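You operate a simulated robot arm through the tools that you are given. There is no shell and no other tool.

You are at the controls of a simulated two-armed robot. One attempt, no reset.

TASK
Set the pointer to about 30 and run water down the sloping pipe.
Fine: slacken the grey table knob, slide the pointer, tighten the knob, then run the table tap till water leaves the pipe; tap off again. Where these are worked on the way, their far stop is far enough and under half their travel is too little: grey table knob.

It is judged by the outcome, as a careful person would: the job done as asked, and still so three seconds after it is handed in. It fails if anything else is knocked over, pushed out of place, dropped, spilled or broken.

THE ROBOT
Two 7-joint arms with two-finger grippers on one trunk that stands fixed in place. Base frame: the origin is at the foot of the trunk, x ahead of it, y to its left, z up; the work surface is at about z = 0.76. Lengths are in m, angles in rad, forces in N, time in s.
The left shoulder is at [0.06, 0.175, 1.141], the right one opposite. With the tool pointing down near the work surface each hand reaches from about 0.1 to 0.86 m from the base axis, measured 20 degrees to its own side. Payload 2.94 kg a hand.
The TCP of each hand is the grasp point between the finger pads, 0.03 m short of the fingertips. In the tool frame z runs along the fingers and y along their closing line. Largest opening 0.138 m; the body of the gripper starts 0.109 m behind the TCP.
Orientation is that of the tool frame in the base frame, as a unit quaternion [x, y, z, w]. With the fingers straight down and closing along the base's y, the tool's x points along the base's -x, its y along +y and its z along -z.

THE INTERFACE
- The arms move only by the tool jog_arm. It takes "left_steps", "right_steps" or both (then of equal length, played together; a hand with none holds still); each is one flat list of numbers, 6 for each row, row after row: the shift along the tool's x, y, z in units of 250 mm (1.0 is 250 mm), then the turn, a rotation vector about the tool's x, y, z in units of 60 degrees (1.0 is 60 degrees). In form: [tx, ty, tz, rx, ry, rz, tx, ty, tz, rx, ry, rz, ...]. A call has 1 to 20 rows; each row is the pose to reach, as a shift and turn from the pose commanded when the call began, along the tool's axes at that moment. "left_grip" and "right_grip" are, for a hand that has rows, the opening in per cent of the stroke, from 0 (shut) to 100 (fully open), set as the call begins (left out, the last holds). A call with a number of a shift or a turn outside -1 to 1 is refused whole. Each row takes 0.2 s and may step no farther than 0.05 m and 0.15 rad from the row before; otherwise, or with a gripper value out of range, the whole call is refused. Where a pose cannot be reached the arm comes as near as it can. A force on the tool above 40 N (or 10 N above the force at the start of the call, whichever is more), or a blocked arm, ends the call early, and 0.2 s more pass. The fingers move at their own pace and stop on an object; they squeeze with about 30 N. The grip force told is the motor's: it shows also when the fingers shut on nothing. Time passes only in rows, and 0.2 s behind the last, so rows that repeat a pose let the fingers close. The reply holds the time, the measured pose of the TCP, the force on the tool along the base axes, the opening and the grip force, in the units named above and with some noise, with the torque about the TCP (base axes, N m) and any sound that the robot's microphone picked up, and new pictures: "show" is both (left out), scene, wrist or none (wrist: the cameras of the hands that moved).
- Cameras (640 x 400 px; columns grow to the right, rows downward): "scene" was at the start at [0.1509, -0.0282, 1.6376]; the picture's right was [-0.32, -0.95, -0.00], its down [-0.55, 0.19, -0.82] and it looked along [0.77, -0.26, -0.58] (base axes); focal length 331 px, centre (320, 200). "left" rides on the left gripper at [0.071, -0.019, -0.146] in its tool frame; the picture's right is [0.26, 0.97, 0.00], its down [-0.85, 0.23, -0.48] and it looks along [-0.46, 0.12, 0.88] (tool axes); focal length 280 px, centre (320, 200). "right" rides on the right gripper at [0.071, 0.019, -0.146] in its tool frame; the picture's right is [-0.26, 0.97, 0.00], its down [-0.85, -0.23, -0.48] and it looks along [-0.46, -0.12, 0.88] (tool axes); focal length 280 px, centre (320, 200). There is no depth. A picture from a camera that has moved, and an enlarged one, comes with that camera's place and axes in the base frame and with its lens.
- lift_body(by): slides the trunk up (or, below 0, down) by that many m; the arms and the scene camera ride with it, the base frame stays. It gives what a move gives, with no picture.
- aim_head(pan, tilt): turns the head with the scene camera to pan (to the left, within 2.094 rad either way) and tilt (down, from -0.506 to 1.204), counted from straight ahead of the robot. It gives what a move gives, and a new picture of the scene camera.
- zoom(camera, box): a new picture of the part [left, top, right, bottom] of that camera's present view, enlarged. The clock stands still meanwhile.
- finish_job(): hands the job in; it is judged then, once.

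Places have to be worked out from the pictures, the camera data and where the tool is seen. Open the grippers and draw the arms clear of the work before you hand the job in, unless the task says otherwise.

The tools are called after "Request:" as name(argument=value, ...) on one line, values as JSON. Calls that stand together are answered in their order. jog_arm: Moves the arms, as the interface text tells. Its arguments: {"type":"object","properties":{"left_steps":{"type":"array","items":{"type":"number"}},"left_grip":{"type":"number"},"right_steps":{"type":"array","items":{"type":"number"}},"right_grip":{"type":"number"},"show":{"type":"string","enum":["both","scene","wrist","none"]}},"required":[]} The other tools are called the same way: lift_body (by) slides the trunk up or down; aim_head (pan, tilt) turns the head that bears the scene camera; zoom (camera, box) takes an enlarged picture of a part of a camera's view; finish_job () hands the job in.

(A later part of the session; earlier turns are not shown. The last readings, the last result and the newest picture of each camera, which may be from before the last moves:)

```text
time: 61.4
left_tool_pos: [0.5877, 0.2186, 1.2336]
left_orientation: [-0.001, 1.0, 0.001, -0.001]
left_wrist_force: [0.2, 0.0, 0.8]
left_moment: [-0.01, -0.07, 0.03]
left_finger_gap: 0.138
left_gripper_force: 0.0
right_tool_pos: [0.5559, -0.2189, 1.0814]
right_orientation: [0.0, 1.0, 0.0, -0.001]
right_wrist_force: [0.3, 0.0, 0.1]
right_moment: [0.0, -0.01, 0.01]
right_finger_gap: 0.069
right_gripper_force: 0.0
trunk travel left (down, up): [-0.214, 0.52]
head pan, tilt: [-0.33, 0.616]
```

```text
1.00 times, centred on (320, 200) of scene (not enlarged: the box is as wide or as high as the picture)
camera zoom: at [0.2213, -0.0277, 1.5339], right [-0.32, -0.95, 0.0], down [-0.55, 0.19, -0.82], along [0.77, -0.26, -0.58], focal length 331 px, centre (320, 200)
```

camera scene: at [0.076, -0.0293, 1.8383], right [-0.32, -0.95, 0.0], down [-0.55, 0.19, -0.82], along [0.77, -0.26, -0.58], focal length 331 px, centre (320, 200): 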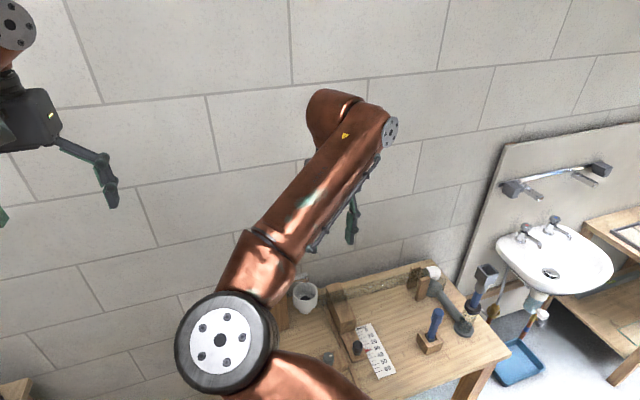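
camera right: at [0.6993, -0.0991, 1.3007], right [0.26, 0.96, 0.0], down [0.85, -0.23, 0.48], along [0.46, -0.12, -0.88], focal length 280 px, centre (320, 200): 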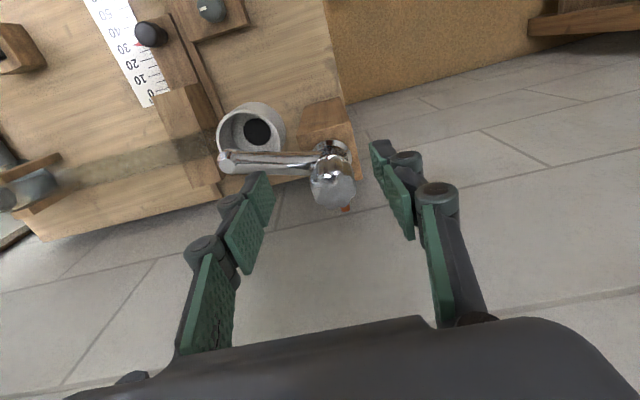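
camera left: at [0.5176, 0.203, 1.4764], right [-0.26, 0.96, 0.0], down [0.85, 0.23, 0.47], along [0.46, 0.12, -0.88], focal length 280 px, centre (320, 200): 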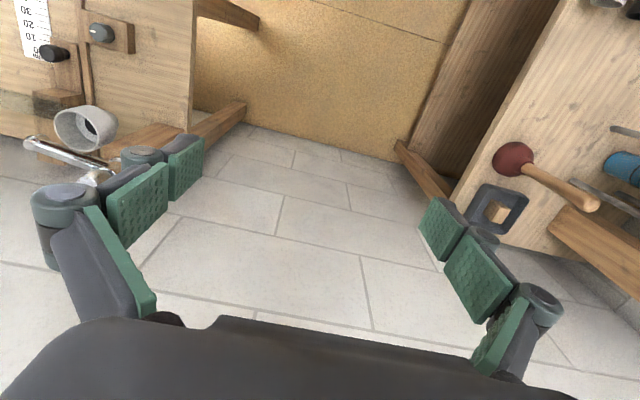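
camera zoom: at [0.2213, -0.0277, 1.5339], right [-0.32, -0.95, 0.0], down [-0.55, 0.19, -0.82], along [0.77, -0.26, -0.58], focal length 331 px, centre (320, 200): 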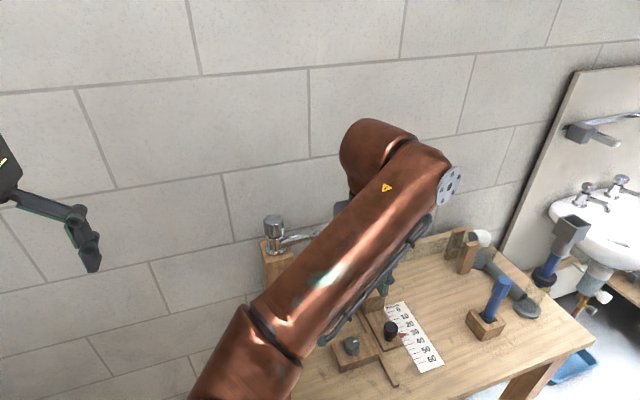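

The trunk is now 7 cm further forward (camera x = 0.221), which brings the tap well within reach. Moving the right hand up and forward for a close look at the tap head.

Request:
jog_arm(right_steps=[0, 0, -0.15, 0, 0, 0, -0.05, 0.02, -0.28, 0, 0, 0, -0.2, 0.1, -0.28, 0, 0, 0, -0.36, 0.18, -0.28, 0, 0, 0, -0.52, 0.26, -0.28, 0, 0, 0, -0.68, 0.34, -0.28, 0, 0, 0, -0.84, 0.4, -0.28, 0, 0, 0], show="both")

Request:
zoom(camera="right", box=[200, 90, 400, 240])

Request:
zoom(camera="scene", box=[220, 170, 400, 310])

```text
time: 63.0
left_tool_pos: [0.5928, 0.2167, 1.2315]
left_orientation: [0.0, 1.0, 0.001, -0.001]
left_wrist_force: [0.8, 0.6, -0.4]
left_moment: [-0.03, 0.04, -0.01]
left_finger_gap: 0.138
left_gripper_force: 0.1
right_tool_pos: [0.7603, -0.1264, 1.1449]
right_orientation: [0.003, 1.0, 0.002, -0.003]
right_wrist_force: [1.1, -1.6, -0.3]
right_moment: [0.2, -0.01, -0.01]
right_finger_gap: 0.0692
right_gripper_force: 0.1
right hand out of reach, approached as far as the arm can: row 7
trunk travel left (down, up): [-0.214, 0.52]
head pan, tilt: [-0.33, 0.616]
camera scene: at [0.2282, -0.0305, 1.533], right [-0.32, -0.95, 0.0], down [-0.55, 0.19, -0.81], along [0.77, -0.26, -0.58], focal length 331 px, centre (320, 200)
camera right: at [0.6892, -0.1057, 1.2913], right [0.27, 0.96, 0.0], down [0.85, -0.24, 0.47], along [0.45, -0.12, -0.88], focal length 280 px, centre (320, 200)
```

scene: 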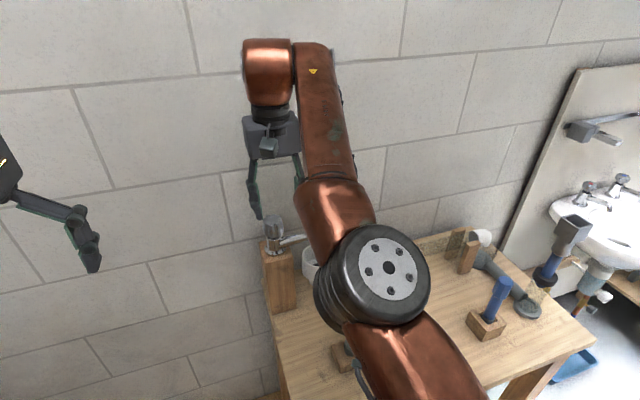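
right: 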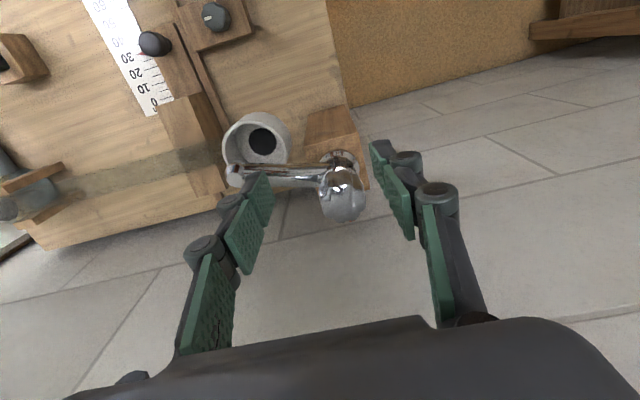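

```text
2.67 times, centred on (300, 165) of right
camera zoom: at [0.6892, -0.1057, 1.2913], right [0.27, 0.96, 0.0], down [0.85, -0.24, 0.47], along [0.45, -0.12, -0.88], focal length 748 px, centre (373, 293)
```

zoom: 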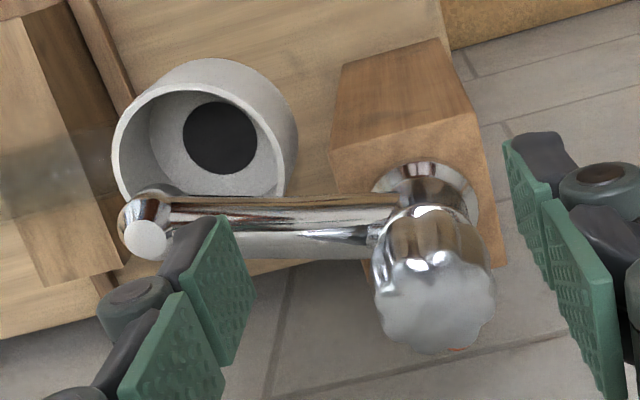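

```text
2.86 times, centred on (310, 240) of scene
camera zoom: at [0.2282, -0.0305, 1.533], right [-0.32, -0.95, 0.0], down [-0.55, 0.19, -0.81], along [0.77, -0.26, -0.58], focal length 947 px, centre (349, 86)
```

zoom: 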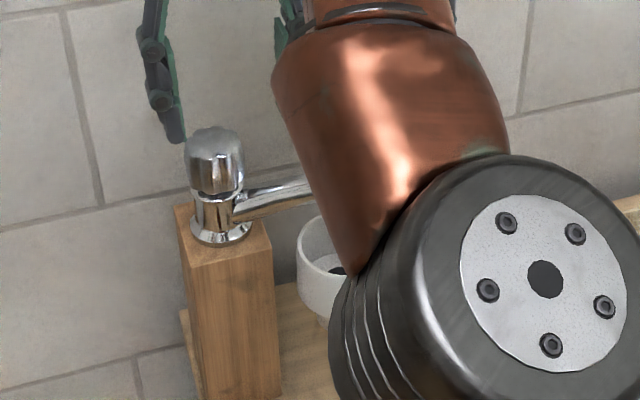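

Triangulated tap head: axis (0.813, -0.117), top z ≈ 1.069, bottom ≈ 1.032, diameter ≈ 45 mm. A vertical tool is at its limit here, so I'll tilt the fingers 25° forward (pulling the wrist closer to me) and stage just above and behind the head.

Request:
jog_arm(right_steps=[-0.0, 0.0, 0.0, 0, -0.1042, 0, -0.02, 0.01, 0.0, 0, -0.2083, 0, -0.04, 0.02, 0.0, 0, -0.3125, 0, -0.06, 0.03, 0.03, 0, -0.4167, 0, -0.076, 0.036, 0.05, 0, -0.4167, 0, -0.076, 0.036, 0.05, 0, -0.4167, 0], right_grip=60, show="both")

```text
time: 64.4
left_tool_pos: [0.5882, 0.221, 1.2319]
left_orientation: [-0.001, 1.0, -0.002, 0.0]
left_wrist_force: [-1.4, 0.3, 0.3]
left_moment: [-0.03, 0.0, -0.02]
left_finger_gap: 0.1381
left_gripper_force: 0.0
right_tool_pos: [0.7765, -0.1125, 1.1376]
right_orientation: [-0.001, 0.976, -0.001, 0.216]
right_wrist_force: [0.2, -0.5, -0.9]
right_moment: [-0.03, -0.02, -0.01]
right_finger_gap: 0.0825
right_gripper_force: 0.0
trunk travel left (down, up): [-0.214, 0.52]
head pan, tilt: [-0.33, 0.616]
camera scene: at [0.2222, -0.0268, 1.5335], right [-0.32, -0.95, 0.0], down [-0.55, 0.19, -0.82], along [0.77, -0.26, -0.58], focal length 331 px, centre (320, 200)
camera right: at [0.6493, -0.0919, 1.2386], right [0.24, 0.97, 0.11], down [0.57, -0.23, 0.79], along [0.79, -0.13, -0.6], focal length 280 px, centre (320, 200)
```

scene: 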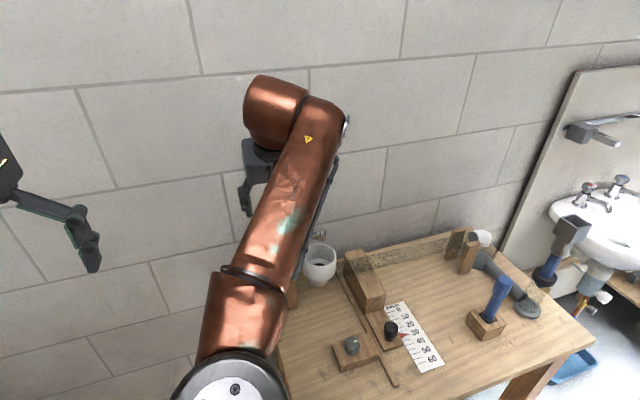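
right: 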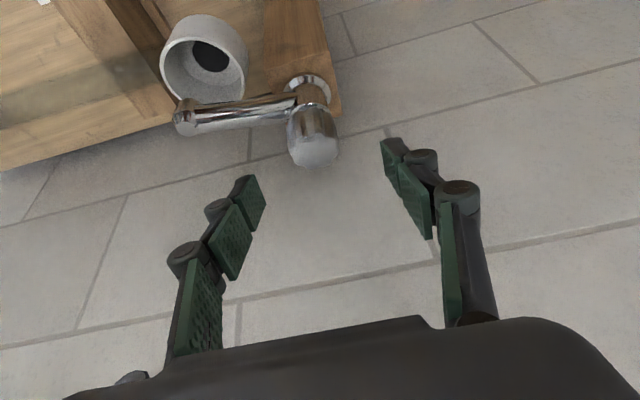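

The tilted pose is reached comfortably. Zooming to pin the tap head's position from this new angle.

Request:
zoom(camera="right", box=[160, 50, 400, 200])

```text
2.67 times, centred on (280, 125) of right
camera zoom: at [0.6493, -0.0919, 1.2386], right [0.24, 0.97, 0.11], down [0.57, -0.23, 0.79], along [0.79, -0.13, -0.6], focal length 748 px, centre (427, 400)
```

zoom: 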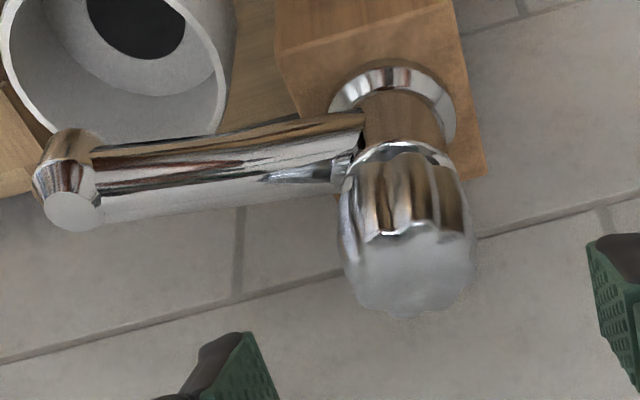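

From the several views the head's top centre is about (0.819, -0.117, 1.057). It lies straight along the tool axis, so I'll advance 5.5 cm first and check alignment.

Request:
jog_arm(right_steps=[0, -0.009, 0.08, 0, 0, 0, 0, -0.018, 0.16, 0, 0, 0, 0, -0.018, 0.22, 0, 0, 0, 0, -0.018, 0.22, 0, 0, 0], show="both")

Request:
zoom(camera="right", box=[220, 70, 420, 220])

```text
time: 65.4
left_tool_pos: [0.5877, 0.2186, 1.2325]
left_orientation: [0.0, 1.0, -0.001, 0.0]
left_wrist_force: [-0.1, -0.2, -0.4]
left_moment: [0.02, 0.0, -0.01]
left_finger_gap: 0.1381
left_gripper_force: 0.0
right_tool_pos: [0.7992, -0.1181, 1.0876]
right_orientation: [0.0, 0.976, 0.0, 0.216]
right_wrist_force: [-0.6, -0.2, -0.7]
right_moment: [0.01, 0.0, -0.01]
right_finger_gap: 0.0828
right_gripper_force: 0.1
trunk travel left (down, up): [-0.214, 0.52]
head pan, tilt: [-0.33, 0.616]
camera scene: at [0.2221, -0.0274, 1.5336], right [-0.32, -0.95, 0.0], down [-0.55, 0.19, -0.82], along [0.77, -0.26, -0.58], focal length 331 px, centre (320, 200)
camera right: at [0.6728, -0.0972, 1.1896], right [0.24, 0.97, 0.11], down [0.57, -0.23, 0.79], along [0.79, -0.13, -0.6], focal length 280 px, centre (320, 200)
```

scene: 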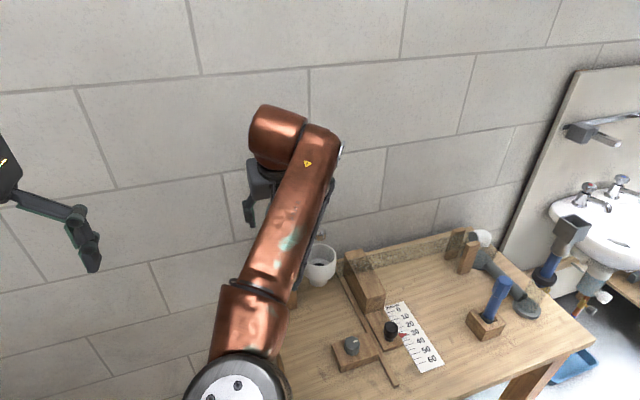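
right: 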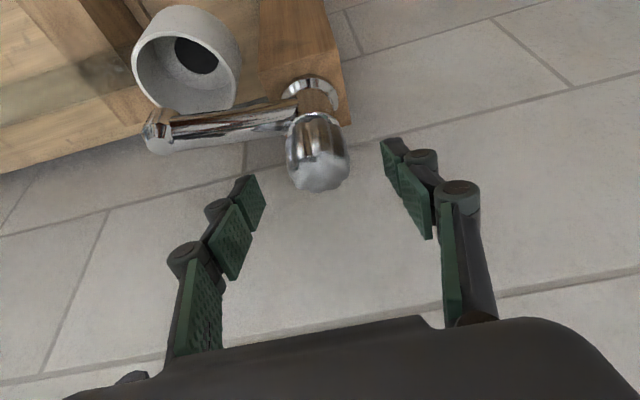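

```text
2.67 times, centred on (320, 145) of right
camera zoom: at [0.6728, -0.0972, 1.1896], right [0.24, 0.97, 0.11], down [0.57, -0.23, 0.79], along [0.79, -0.13, -0.6], focal length 748 px, centre (320, 347)
```

zoom: 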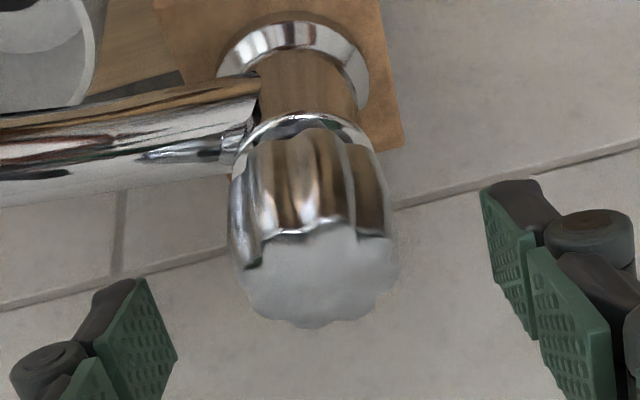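

The head is centred in column (318) with its top centre near (0.824, -0.118, 1.05). Advancing another 38 mm along the tool axis puts tips at z≈1.026, beside the head but above the spout.

Request:
jog_arm(right_steps=[-0.002, 0, 0.05, 0, 0, 0, -0.004, 0, 0.1, 0, 0, 0, -0.004, 0, 0.13, 0, 0, 0, -0.004, 0, 0.152, 0, 0, 0, -0.004, 0, 0.152, 0, 0, 0], show="both")

Request:
zoom(camera="right", box=[220, 110, 420, 260])

```text
time: 66.6
left_tool_pos: [0.5881, 0.2189, 1.2324]
left_orientation: [0.0, 1.0, 0.001, 0.0]
left_wrist_force: [0.2, 1.0, 0.0]
left_moment: [0.0, -0.01, 0.01]
left_finger_gap: 0.1383
left_gripper_force: 0.0
right_tool_pos: [0.8177, -0.118, 1.0533]
right_orientation: [0.0, 0.976, 0.0, 0.216]
right_wrist_force: [0.3, 0.5, -0.2]
right_moment: [-0.02, 0.01, -0.03]
right_finger_gap: 0.0829
right_gripper_force: 0.1
trunk travel left (down, up): [-0.214, 0.52]
head pan, tilt: [-0.33, 0.616]
camera scene: at [0.2224, -0.0274, 1.5335], right [-0.32, -0.95, 0.0], down [-0.55, 0.19, -0.82], along [0.77, -0.26, -0.58], focal length 331 px, centre (320, 200)
camera right: at [0.6897, -0.0963, 1.1543], right [0.24, 0.96, 0.11], down [0.57, -0.23, 0.79], along [0.79, -0.13, -0.6], focal length 280 px, centre (320, 200)
```

scene: 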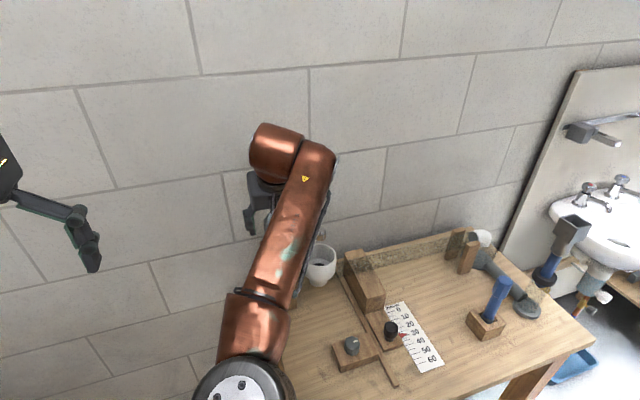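
right: 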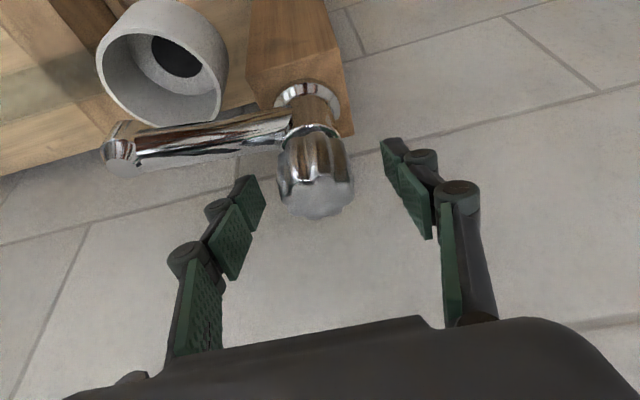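

```text
2.67 times, centred on (320, 185) of right
camera zoom: at [0.6897, -0.0963, 1.1543], right [0.24, 0.96, 0.11], down [0.57, -0.23, 0.79], along [0.79, -0.13, -0.6], focal length 748 px, centre (320, 240)
```

zoom: 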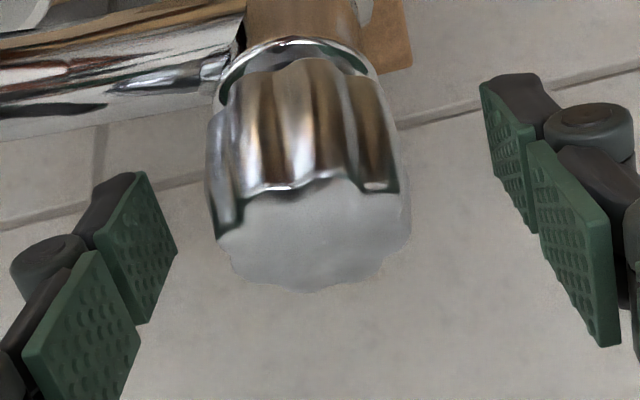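

The head's top centre computes to (0.823, -0.118, 1.051) and the TCP is at (0.818, -0.118, 1.053): nicely astride. Closing on the head.

Request:
jog_arm(right_steps=[0, 0, 0, 0, 0, 0, 0, 0, 0, 0, 0, 0, 0, 0, 0, 0, 0, 0, 0, 0, 0, 0, 0, 0], right_grip=0, show="both")

```text
time: 67.6
left_tool_pos: [0.589, 0.2183, 1.2332]
left_orientation: [0.0, 1.0, 0.0, 0.0]
left_wrist_force: [-0.2, 0.8, 0.5]
left_moment: [0.02, 0.0, 0.01]
left_finger_gap: 0.1379
left_gripper_force: 0.0
right_tool_pos: [0.8158, -0.1198, 1.0526]
right_orientation: [0.001, 0.976, -0.001, 0.217]
right_wrist_force: [1.1, -9.3, 2.0]
right_moment: [-0.38, 0.03, -0.07]
right_finger_gap: 0.0477
right_gripper_force: 44.7
trunk travel left (down, up): [-0.214, 0.52]
head pan, tilt: [-0.33, 0.616]
camera scene: at [0.2224, -0.0291, 1.5334], right [-0.32, -0.95, 0.0], down [-0.55, 0.19, -0.82], along [0.77, -0.26, -0.58], focal length 331 px, centre (320, 200)
camera right: at [0.6897, -0.0988, 1.1543], right [0.24, 0.96, 0.11], down [0.57, -0.23, 0.79], along [0.79, -0.13, -0.6], focal length 280 px, centre (320, 200)
```

scene: 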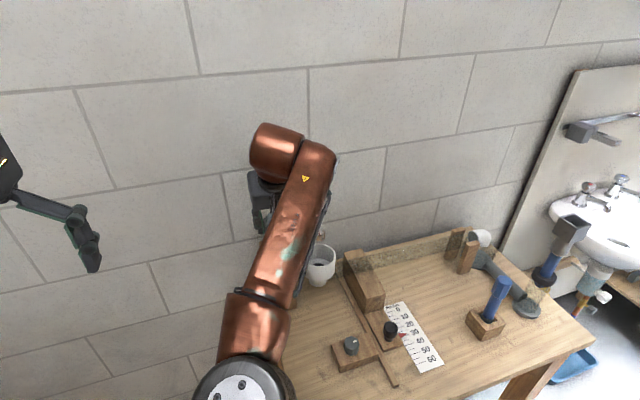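
right: 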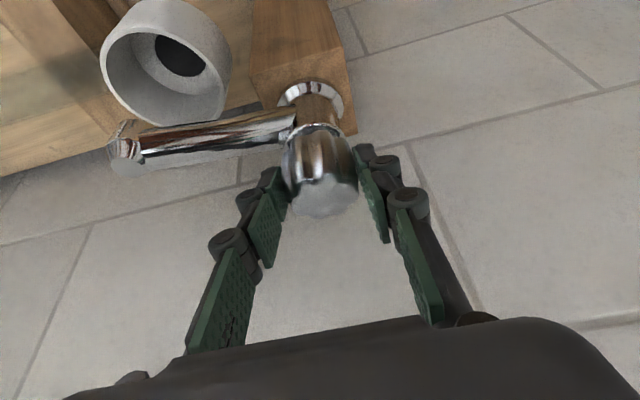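

Gripped at 48 mm. Now I'll turn the head 30° counter-clockwise about the vertical axis (expressed in the tilted tool frame, orbiting the tap's axis) and look and listen for water.

Request:
jog_arm(right_steps=[0, -0.0109, 0, -0.0422, 0, -0.0905, -0.0005, -0.0138, 0.0003, -0.0844, 0, -0.181, -0.0012, -0.0166, 0.0006, -0.1266, 0, -0.2715, -0.0022, -0.0194, 0.001, -0.1688, 0, -0.362, -0.0034, -0.022, 0.0016, -0.211, 0, -0.4525], show="both")

```text
time: 68.8
left_tool_pos: [0.5894, 0.2193, 1.2332]
left_orientation: [-0.001, 1.0, -0.001, -0.001]
left_wrist_force: [-0.9, -0.2, -0.2]
left_moment: [-0.03, 0.02, -0.01]
left_finger_gap: 0.1378
left_gripper_force: 0.1
right_tool_pos: [0.8176, -0.1242, 1.0532]
right_orientation: [-0.253, 0.943, 0.056, 0.209]
right_wrist_force: [3.5, -5.6, 4.5]
right_moment: [-0.04, 0.13, -0.04]
right_finger_gap: 0.0476
right_gripper_force: 45.0
trunk travel left (down, up): [-0.214, 0.52]
head pan, tilt: [-0.33, 0.616]
camera scene: at [0.2225, -0.0287, 1.5335], right [-0.32, -0.95, 0.0], down [-0.55, 0.19, -0.82], along [0.77, -0.26, -0.58], focal length 331 px, centre (320, 200)
camera right: at [0.698, -0.1692, 1.1543], right [-0.28, 0.95, 0.11], down [0.61, 0.08, 0.79], along [0.74, 0.29, -0.6], focal length 280 px, centre (320, 200)
```

scene: 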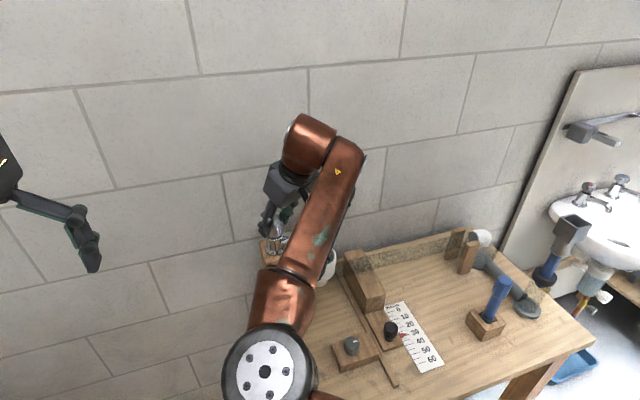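
right: 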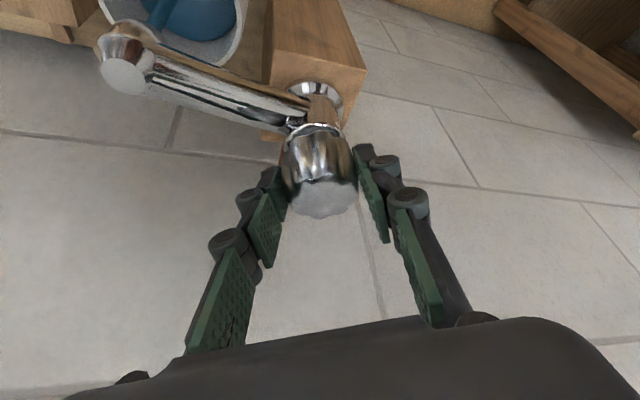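

Water is running: the funnel shows blue water under the spout. Checking the funnel level and the pipe outlet closely (time stands still while zooming).

Request:
zoom(camera="right", box=[60, 0, 300, 130])

Request:
zoom(camera="scene", box=[320, 210, 560, 340])

Request:
zoom(camera="scene", box=[240, 200, 400, 320])

```text
2.67 times, centred on (180, 65) of right
camera zoom: at [0.698, -0.1692, 1.1543], right [-0.28, 0.95, 0.11], down [0.61, 0.08, 0.79], along [0.74, 0.29, -0.6], focal length 748 px, centre (693, 560)
```

zoom: 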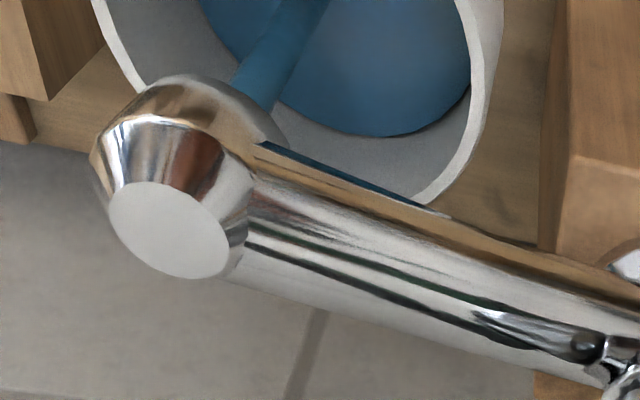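

```text
2.67 times, centred on (440, 275) of scene
camera zoom: at [0.2225, -0.0287, 1.5335], right [-0.32, -0.95, 0.0], down [-0.55, 0.19, -0.82], along [0.77, -0.26, -0.58], focal length 884 px, centre (0, 0)
```

zoom: 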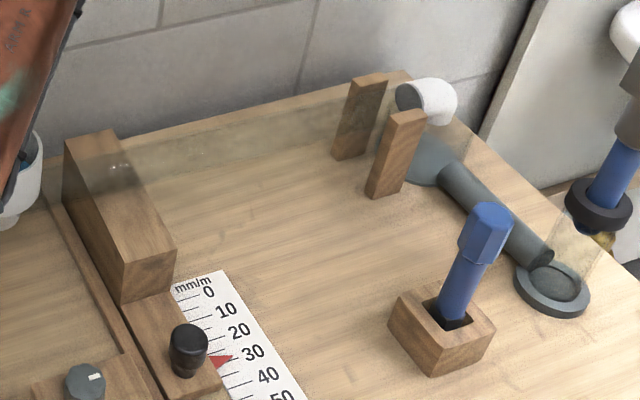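

```text
3.33 times, centred on (320, 260) of scene
camera zoom: at [0.2225, -0.0287, 1.5335], right [-0.32, -0.95, 0.0], down [-0.55, 0.19, -0.82], along [0.77, -0.26, -0.58], focal length 1105 px, centre (320, 0)
```

zoom: 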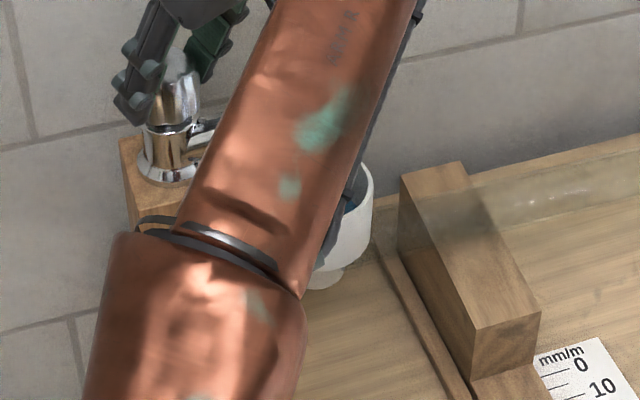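

The stream lands in the funnel; no water in the clear pipe yet. I'll let 0.4 s pass and watch the funnel level so it can't overflow.

Request:
jog_arm(right_steps=[0, 0, 0, 0, 0, 0], show="both")

Request:
zoom(camera="right", box=[60, 0, 300, 130])

Request:
zoom(camera="scene", box=[320, 210, 560, 340])

```text
time: 69.2
left_tool_pos: [0.5887, 0.2187, 1.2324]
left_orientation: [-0.001, 1.0, 0.0, 0.0]
left_wrist_force: [-0.3, -0.6, 0.3]
left_moment: [0.0, 0.0, -0.01]
left_finger_gap: 0.1381
left_gripper_force: 0.0
right_tool_pos: [0.8186, -0.1243, 1.0541]
right_orientation: [-0.252, 0.943, 0.056, 0.209]
right_wrist_force: [3.7, -3.5, 4.7]
right_moment: [-0.02, -0.12, -0.06]
right_finger_gap: 0.0475
right_gripper_force: 45.0
trunk travel left (down, up): [-0.214, 0.52]
head pan, tilt: [-0.33, 0.616]
camera scene: at [0.2225, -0.0283, 1.5335], right [-0.32, -0.95, 0.0], down [-0.55, 0.19, -0.82], along [0.77, -0.26, -0.58], focal length 331 px, centre (320, 200)
camera right: at [0.6979, -0.169, 1.1543], right [-0.28, 0.95, 0.11], down [0.61, 0.08, 0.79], along [0.74, 0.29, -0.6], focal length 280 px, centre (320, 200)
```

scene: 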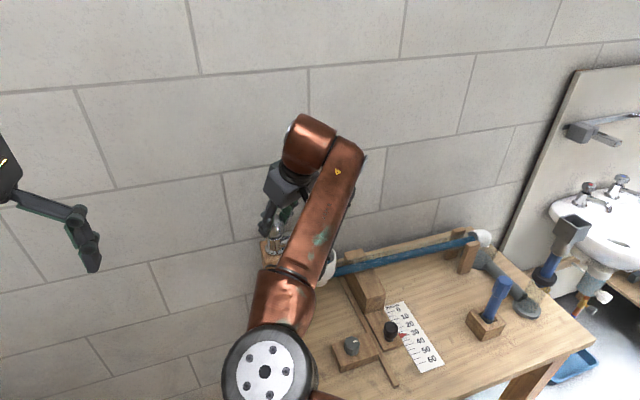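
right: 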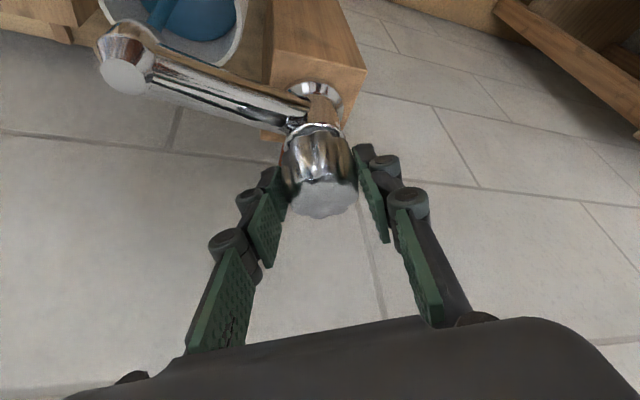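

```text
2.67 times, centred on (180, 65) of right
camera zoom: at [0.6979, -0.169, 1.1543], right [-0.28, 0.95, 0.11], down [0.61, 0.08, 0.79], along [0.74, 0.29, -0.6], focal length 748 px, centre (693, 560)
```

zoom: 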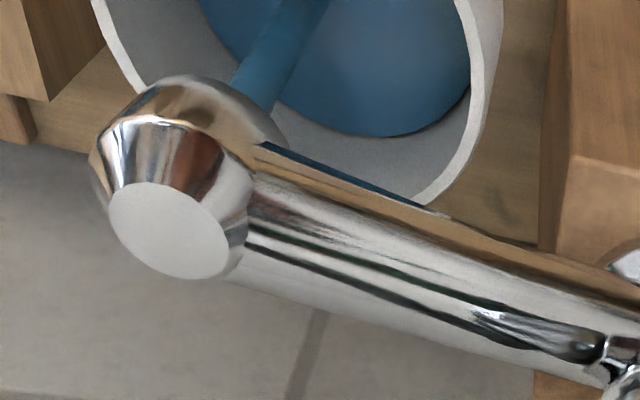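

```text
2.67 times, centred on (440, 275) of scene
camera zoom: at [0.2225, -0.0283, 1.5335], right [-0.32, -0.95, 0.0], down [-0.55, 0.19, -0.82], along [0.77, -0.26, -0.58], focal length 884 px, centre (0, 0)
```

zoom: 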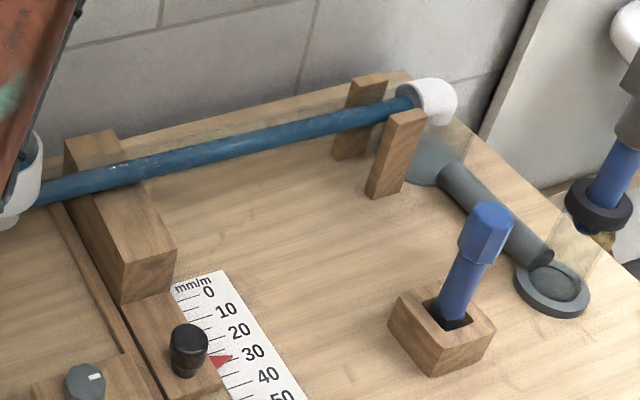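

The clear pipe is now full of running water up to the elbow and the funnel level is steady. I'll let a little more time pass until water is seen leaving the outlet.

Request:
jog_arm(right_steps=[0, 0, 0, 0, 0, 0, 0, 0, 0, 0, 0, 0], show="scene")

Request:
zoom(camera="scene", box=[440, 210, 560, 330])

Request:
zoom(camera="right", box=[60, 0, 300, 130])

```text
time: 69.8
left_tool_pos: [0.5888, 0.2196, 1.2319]
left_orientation: [-0.001, 1.0, 0.0, -0.001]
left_wrist_force: [-0.2, 0.1, 0.3]
left_moment: [0.02, -0.01, -0.04]
left_finger_gap: 0.138
left_gripper_force: 0.0
right_tool_pos: [0.8192, -0.1227, 1.053]
right_orientation: [-0.252, 0.943, 0.056, 0.209]
right_wrist_force: [4.4, -4.4, 4.2]
right_moment: [0.07, -0.36, -0.05]
right_finger_gap: 0.0476
right_gripper_force: 44.9
trunk travel left (down, up): [-0.214, 0.52]
head pan, tilt: [-0.33, 0.616]
camera scene: at [0.2226, -0.0282, 1.5334], right [-0.32, -0.95, 0.0], down [-0.55, 0.19, -0.82], along [0.77, -0.26, -0.58], focal length 331 px, centre (320, 200)
```

scene: 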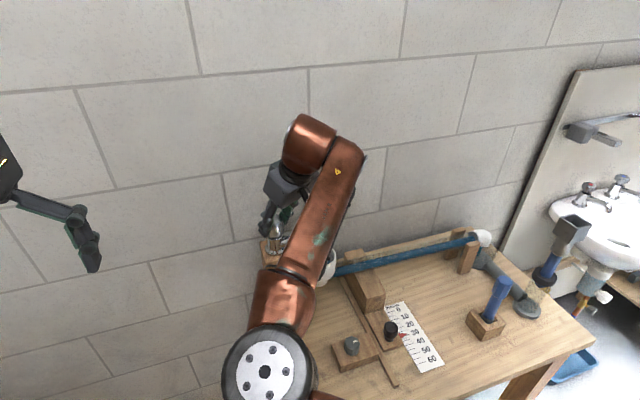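

```text
3.33 times, centred on (500, 270) of scene
camera zoom: at [0.2226, -0.0282, 1.5334], right [-0.32, -0.95, 0.0], down [-0.55, 0.19, -0.82], along [0.77, -0.26, -0.58], focal length 1105 px, centre (-280, -33)
```

zoom: 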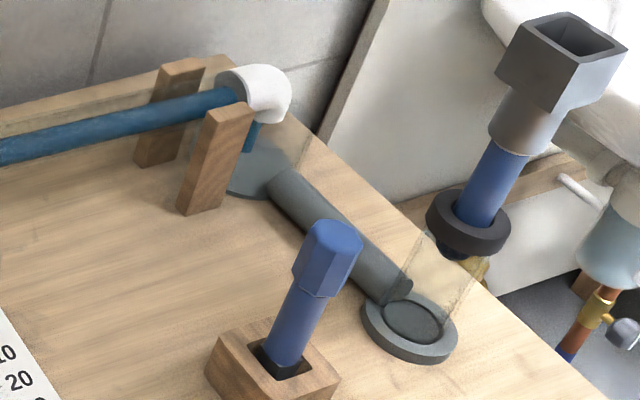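

```text
2.67 times, centred on (180, 65) of right
camera zoom: at [0.6979, -0.1689, 1.1543], right [-0.28, 0.95, 0.11], down [0.61, 0.08, 0.79], along [0.74, 0.28, -0.6], focal length 748 px, centre (693, 560)
```

zoom: 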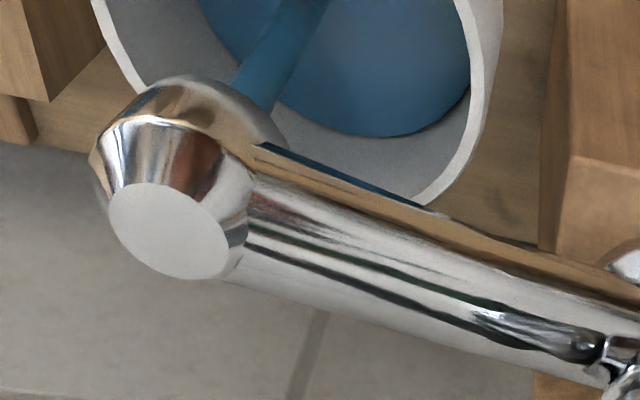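

A blue stream now falls from the elbow into the grey drain: water has left the pipe. Closing the tap: turning back clockwise 30° plus about 6° to be firmly at its stop.

Request:
jog_arm(right_steps=[0, 0.0029, 0, 0.0422, 0, 0.0905, -0.0006, 0.0058, 0.0002, 0.0844, 0, 0.181, -0.0012, 0.0086, 0.0006, 0.1266, 0, 0.2715, -0.0022, 0.0114, 0.001, 0.1688, 0, 0.362, -0.0034, 0.014, 0.0016, 0.211, 0, 0.4525, -0.0048, 0.0164, 0.0022, 0.2532, 0, 0.543], show="both")

Request:
zoom(camera="right", box=[60, 0, 360, 220])

Request:
zoom(camera="scene", box=[320, 200, 560, 340])

```text
time: 71.2
left_tool_pos: [0.5886, 0.2187, 1.232]
left_orientation: [-0.001, 1.0, 0.0, 0.0]
left_wrist_force: [0.2, 0.0, 0.6]
left_moment: [-0.01, 0.02, -0.04]
left_finger_gap: 0.138
left_gripper_force: 0.1
right_tool_pos: [0.8168, -0.1194, 1.0522]
right_orientation: [0.053, 0.975, -0.012, 0.214]
right_wrist_force: [-0.3, -2.3, 2.4]
right_moment: [0.07, 0.19, 0.22]
right_finger_gap: 0.0477
right_gripper_force: 45.1
trunk travel left (down, up): [-0.214, 0.52]
head pan, tilt: [-0.33, 0.616]
camera scene: at [0.2223, -0.0278, 1.5335], right [-0.32, -0.95, 0.0], down [-0.55, 0.19, -0.82], along [0.77, -0.26, -0.58], focal length 331 px, centre (320, 200)
camera right: at [0.6921, -0.085, 1.1544], right [0.34, 0.93, 0.11], down [0.54, -0.29, 0.79], along [0.77, -0.21, -0.61], focal length 280 px, centre (320, 200)
```

scene: 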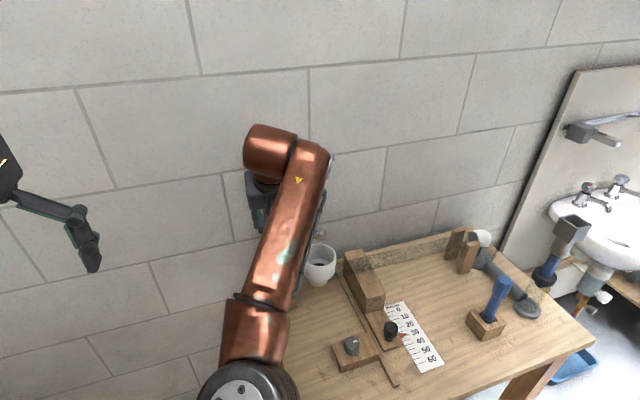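
right: 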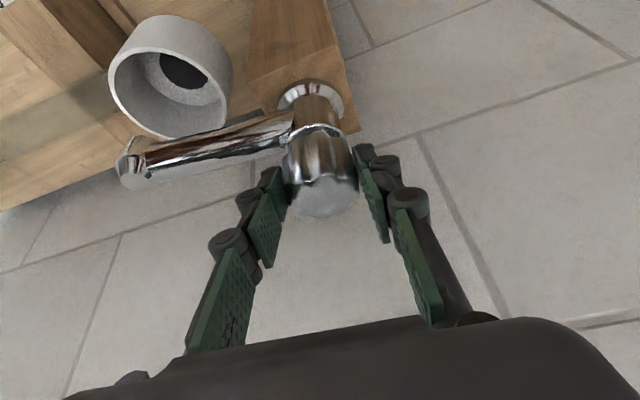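

```text
1.82 times, centred on (210, 110) of right
camera zoom: at [0.6921, -0.085, 1.1544], right [0.34, 0.93, 0.11], down [0.54, -0.29, 0.79], along [0.77, -0.21, -0.61], focal length 510 px, centre (520, 364)
```

zoom: 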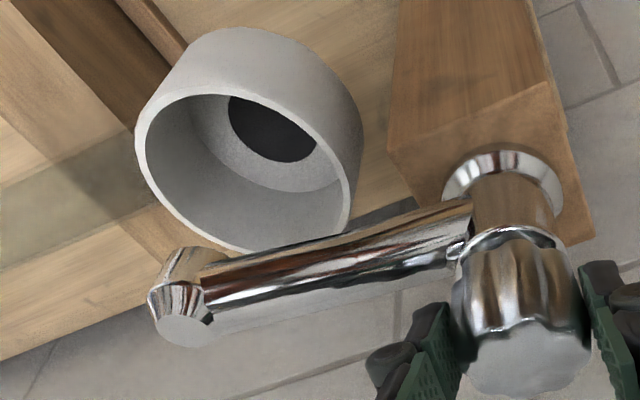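

```text
2.67 times, centred on (440, 270) of scene
camera zoom: at [0.2223, -0.0278, 1.5335], right [-0.32, -0.95, 0.0], down [-0.55, 0.19, -0.82], along [0.77, -0.26, -0.58], focal length 884 px, centre (0, 13)
```

zoom: 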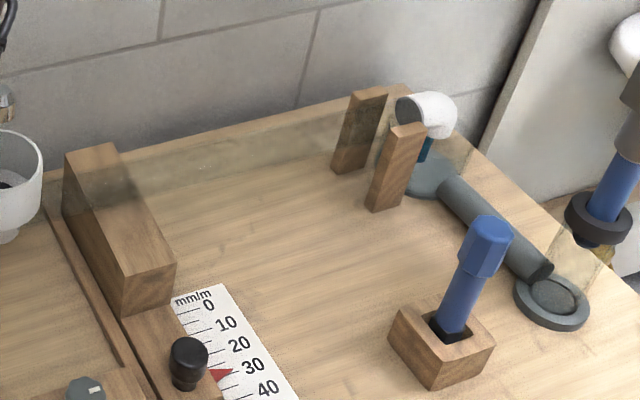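

The stream has stopped, the funnel is empty and the pipe is draining its last into the elbow. I'll turn the head 12° further clockwise to make sure it is firmly shut and feel for the stop.

Request:
jog_arm(right_steps=[0, 0.003, 0, 0.0422, 0, 0.0905, 0, 0.006, 0, 0.0844, 0, 0.181, 0, 0.006, 0, 0.0844, 0, 0.181], show="both")

Request:
zoom(camera="right", box=[60, 0, 380, 220])

Request:
zoom(camera="scene", box=[320, 200, 560, 340])

```text
time: 72.0
left_tool_pos: [0.5891, 0.2187, 1.2318]
left_orientation: [-0.001, 1.0, 0.0, -0.001]
left_wrist_force: [-1.3, -0.4, -1.0]
left_moment: [0.0, 0.0, 0.01]
left_finger_gap: 0.1382
left_gripper_force: 0.1
right_tool_pos: [0.8165, -0.1172, 1.0526]
right_orientation: [0.153, 0.964, -0.033, 0.213]
right_wrist_force: [0.7, -0.7, 1.6]
right_moment: [-0.08, -0.35, 0.81]
right_finger_gap: 0.0476
right_gripper_force: 44.7
trunk travel left (down, up): [-0.214, 0.52]
head pan, tilt: [-0.33, 0.616]
camera scene: at [0.2225, -0.0276, 1.5334], right [-0.32, -0.95, 0.0], down [-0.55, 0.19, -0.82], along [0.77, -0.26, -0.58], focal length 331 px, centre (320, 200)
camera right: at [0.7021, -0.0587, 1.1538], right [0.52, 0.84, 0.11], down [0.47, -0.4, 0.79], along [0.71, -0.36, -0.6], focal length 280 px, centre (320, 200)
```

scene: 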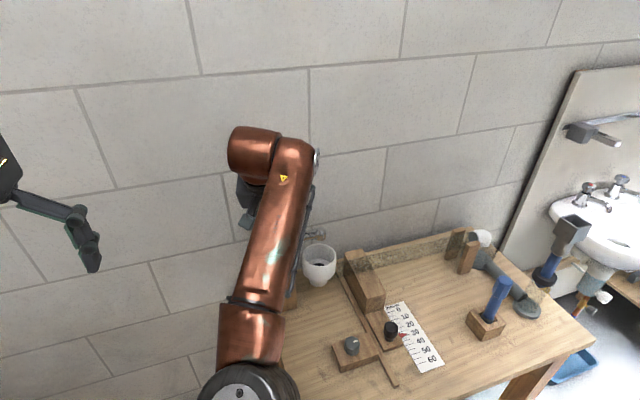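
right: 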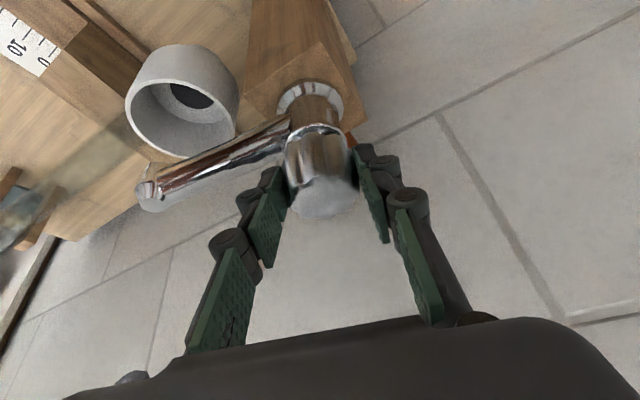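

```text
1.82 times, centred on (220, 110) of right
camera zoom: at [0.7021, -0.0587, 1.1538], right [0.52, 0.84, 0.11], down [0.47, -0.4, 0.79], along [0.71, -0.36, -0.6], focal length 510 px, centre (502, 364)
```

zoom: 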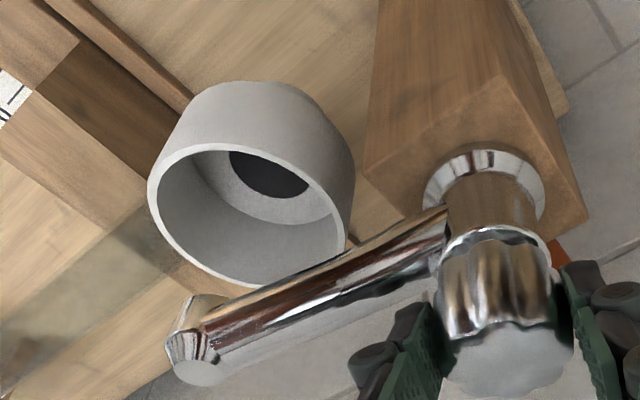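

```text
2.67 times, centred on (440, 270) of scene
camera zoom: at [0.2225, -0.0276, 1.5334], right [-0.32, -0.95, 0.0], down [-0.55, 0.19, -0.82], along [0.77, -0.26, -0.58], focal length 884 px, centre (0, 13)
```

zoom: 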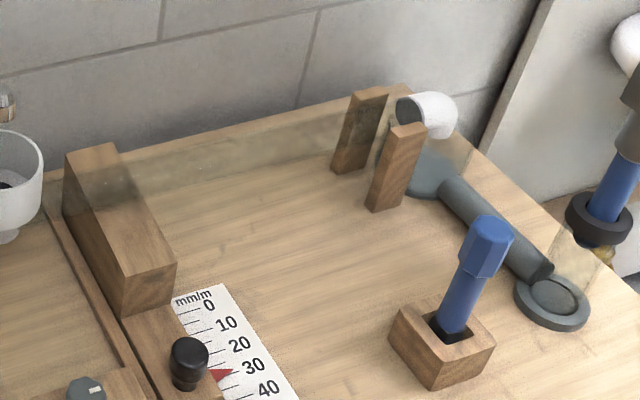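

The twist moment of 0.81 N·m shows the tap is hard against its closed stop; the pipe and funnel are empty, nothing spilled. Releasing with a modest opening and withdrawing straight back along the tool axis.

Request:
jog_arm(right_steps=[0, 0, 0, 0, 0, 0, 0, 0, 0, 0, 0, 0, 0, 0, 0, 0, 0, 0, 0, 0, -0.06, 0, 0, 0, 0, 0, -0.14, 0, 0, 0, 0, 0, -0.24, 0, 0, 0, 0, 0, -0.36, 0, 0, 0, 0, 0, -0.5, 0, 0, 0], right_grip=47, show="both")

```text
time: 73.8
left_tool_pos: [0.5896, 0.2199, 1.2338]
left_orientation: [-0.001, 1.0, 0.0, 0.001]
left_wrist_force: [0.2, 0.7, 0.1]
left_moment: [-0.04, -0.06, 0.01]
left_finger_gap: 0.138
left_gripper_force: 0.1
right_tool_pos: [0.7675, -0.1024, 1.1691]
right_orientation: [0.153, 0.964, -0.034, 0.214]
right_wrist_force: [-0.2, -0.7, 0.8]
right_moment: [-0.03, -0.05, 0.0]
right_finger_gap: 0.0648
right_gripper_force: 0.1
trunk travel left (down, up): [-0.214, 0.52]
head pan, tilt: [-0.33, 0.616]
camera scene: at [0.2214, -0.0275, 1.5337], right [-0.32, -0.95, 0.0], down [-0.55, 0.19, -0.82], along [0.77, -0.26, -0.58], focal length 331 px, centre (320, 200)
camera right: at [0.6528, -0.0437, 1.2698], right [0.52, 0.84, 0.11], down [0.47, -0.39, 0.79], along [0.71, -0.36, -0.6], focal length 280 px, centre (320, 200)
```

scene: 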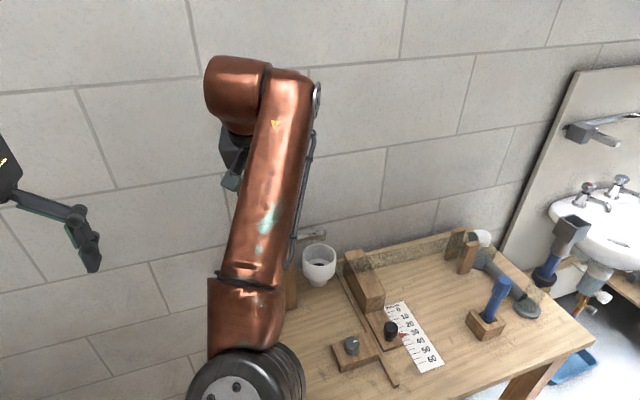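
right: 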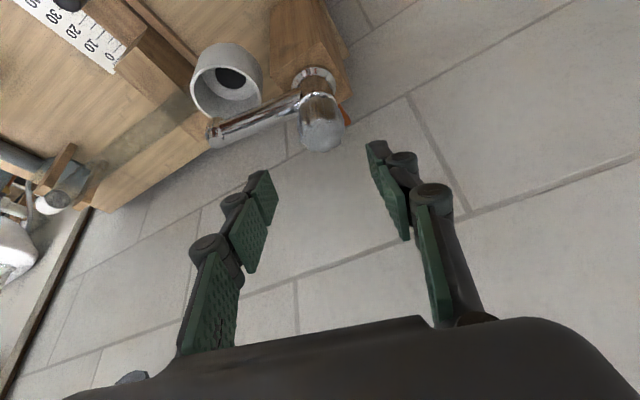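

Clear of the tap. Drawing the right hand up and back, open, away from the work.

Request:
jog_arm(right_steps=[0.03, -0.08, -0.142, 0, 0, 0, 0.07, -0.178, -0.284, 0, 0, 0, 0.104, -0.267, -0.426, 0, 0, 0, 0.139, -0.356, -0.568, 0, 0, 0, 0.174, -0.445, -0.71, 0, 0, 0, 0.208, -0.534, -0.852, 0, 0, 0, 0.243, -0.623, -0.99, 0, 0, 0, 0.243, -0.623, -0.99, 0, 0, 0], right_grip=100, show="both")

Request:
zoom(camera="scene", box=[320, 200, 560, 340])

```text
time: 75.6
left_tool_pos: [0.5897, 0.2192, 1.2321]
left_orientation: [0.0, 1.0, -0.001, -0.001]
left_wrist_force: [0.6, 0.8, -0.6]
left_moment: [-0.01, 0.02, -0.01]
left_finger_gap: 0.1379
left_gripper_force: 0.1
right_tool_pos: [0.5697, -0.1978, 1.3621]
right_orientation: [0.152, 0.965, -0.034, 0.212]
right_wrist_force: [-0.3, -0.1, -0.1]
right_moment: [-0.03, 0.02, -0.03]
right_finger_gap: 0.138
right_gripper_force: 0.0
trunk travel left (down, up): [-0.214, 0.52]
head pan, tilt: [-0.33, 0.616]
camera scene: at [0.2238, -0.0273, 1.5331], right [-0.32, -0.95, 0.0], down [-0.55, 0.19, -0.82], along [0.77, -0.26, -0.58], focal length 331 px, centre (320, 200)
camera right: at [0.4546, -0.1402, 1.4642], right [0.52, 0.84, 0.11], down [0.47, -0.39, 0.79], along [0.71, -0.36, -0.6], focal length 280 px, centre (320, 200)
```

scene: 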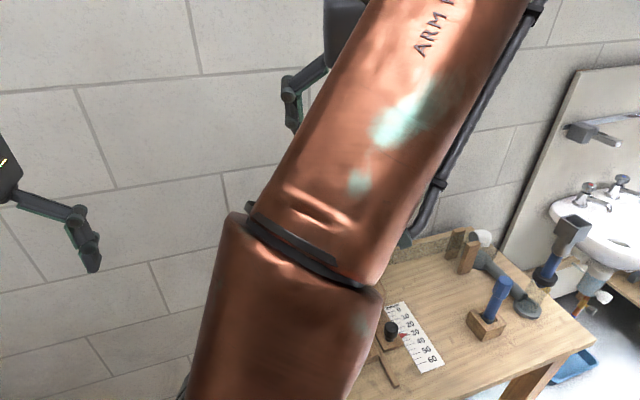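
right: 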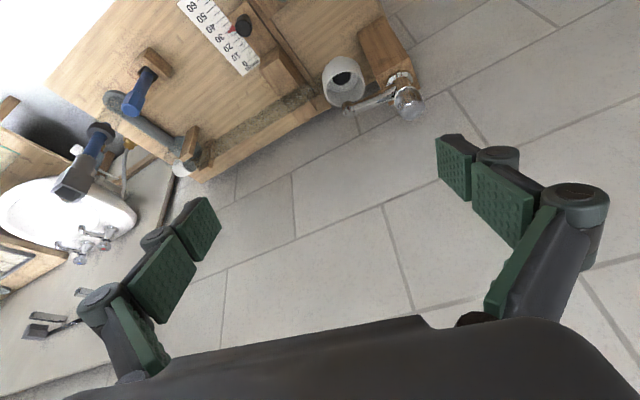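

```text
2.67 times, centred on (440, 270) of scene
camera zoom: at [0.2238, -0.0273, 1.5331], right [-0.32, -0.95, 0.0], down [-0.55, 0.19, -0.82], along [0.77, -0.26, -0.58], focal length 884 px, centre (0, 13)
```

zoom: 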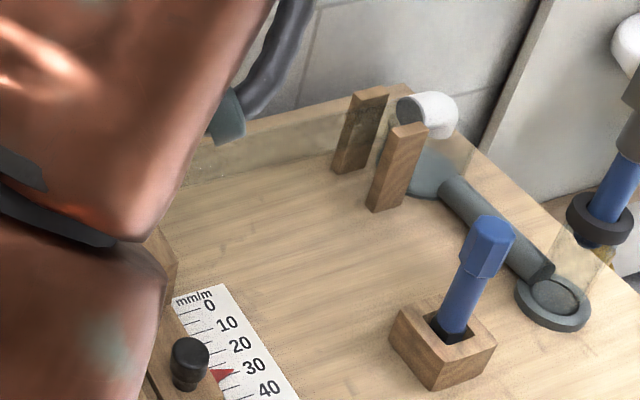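

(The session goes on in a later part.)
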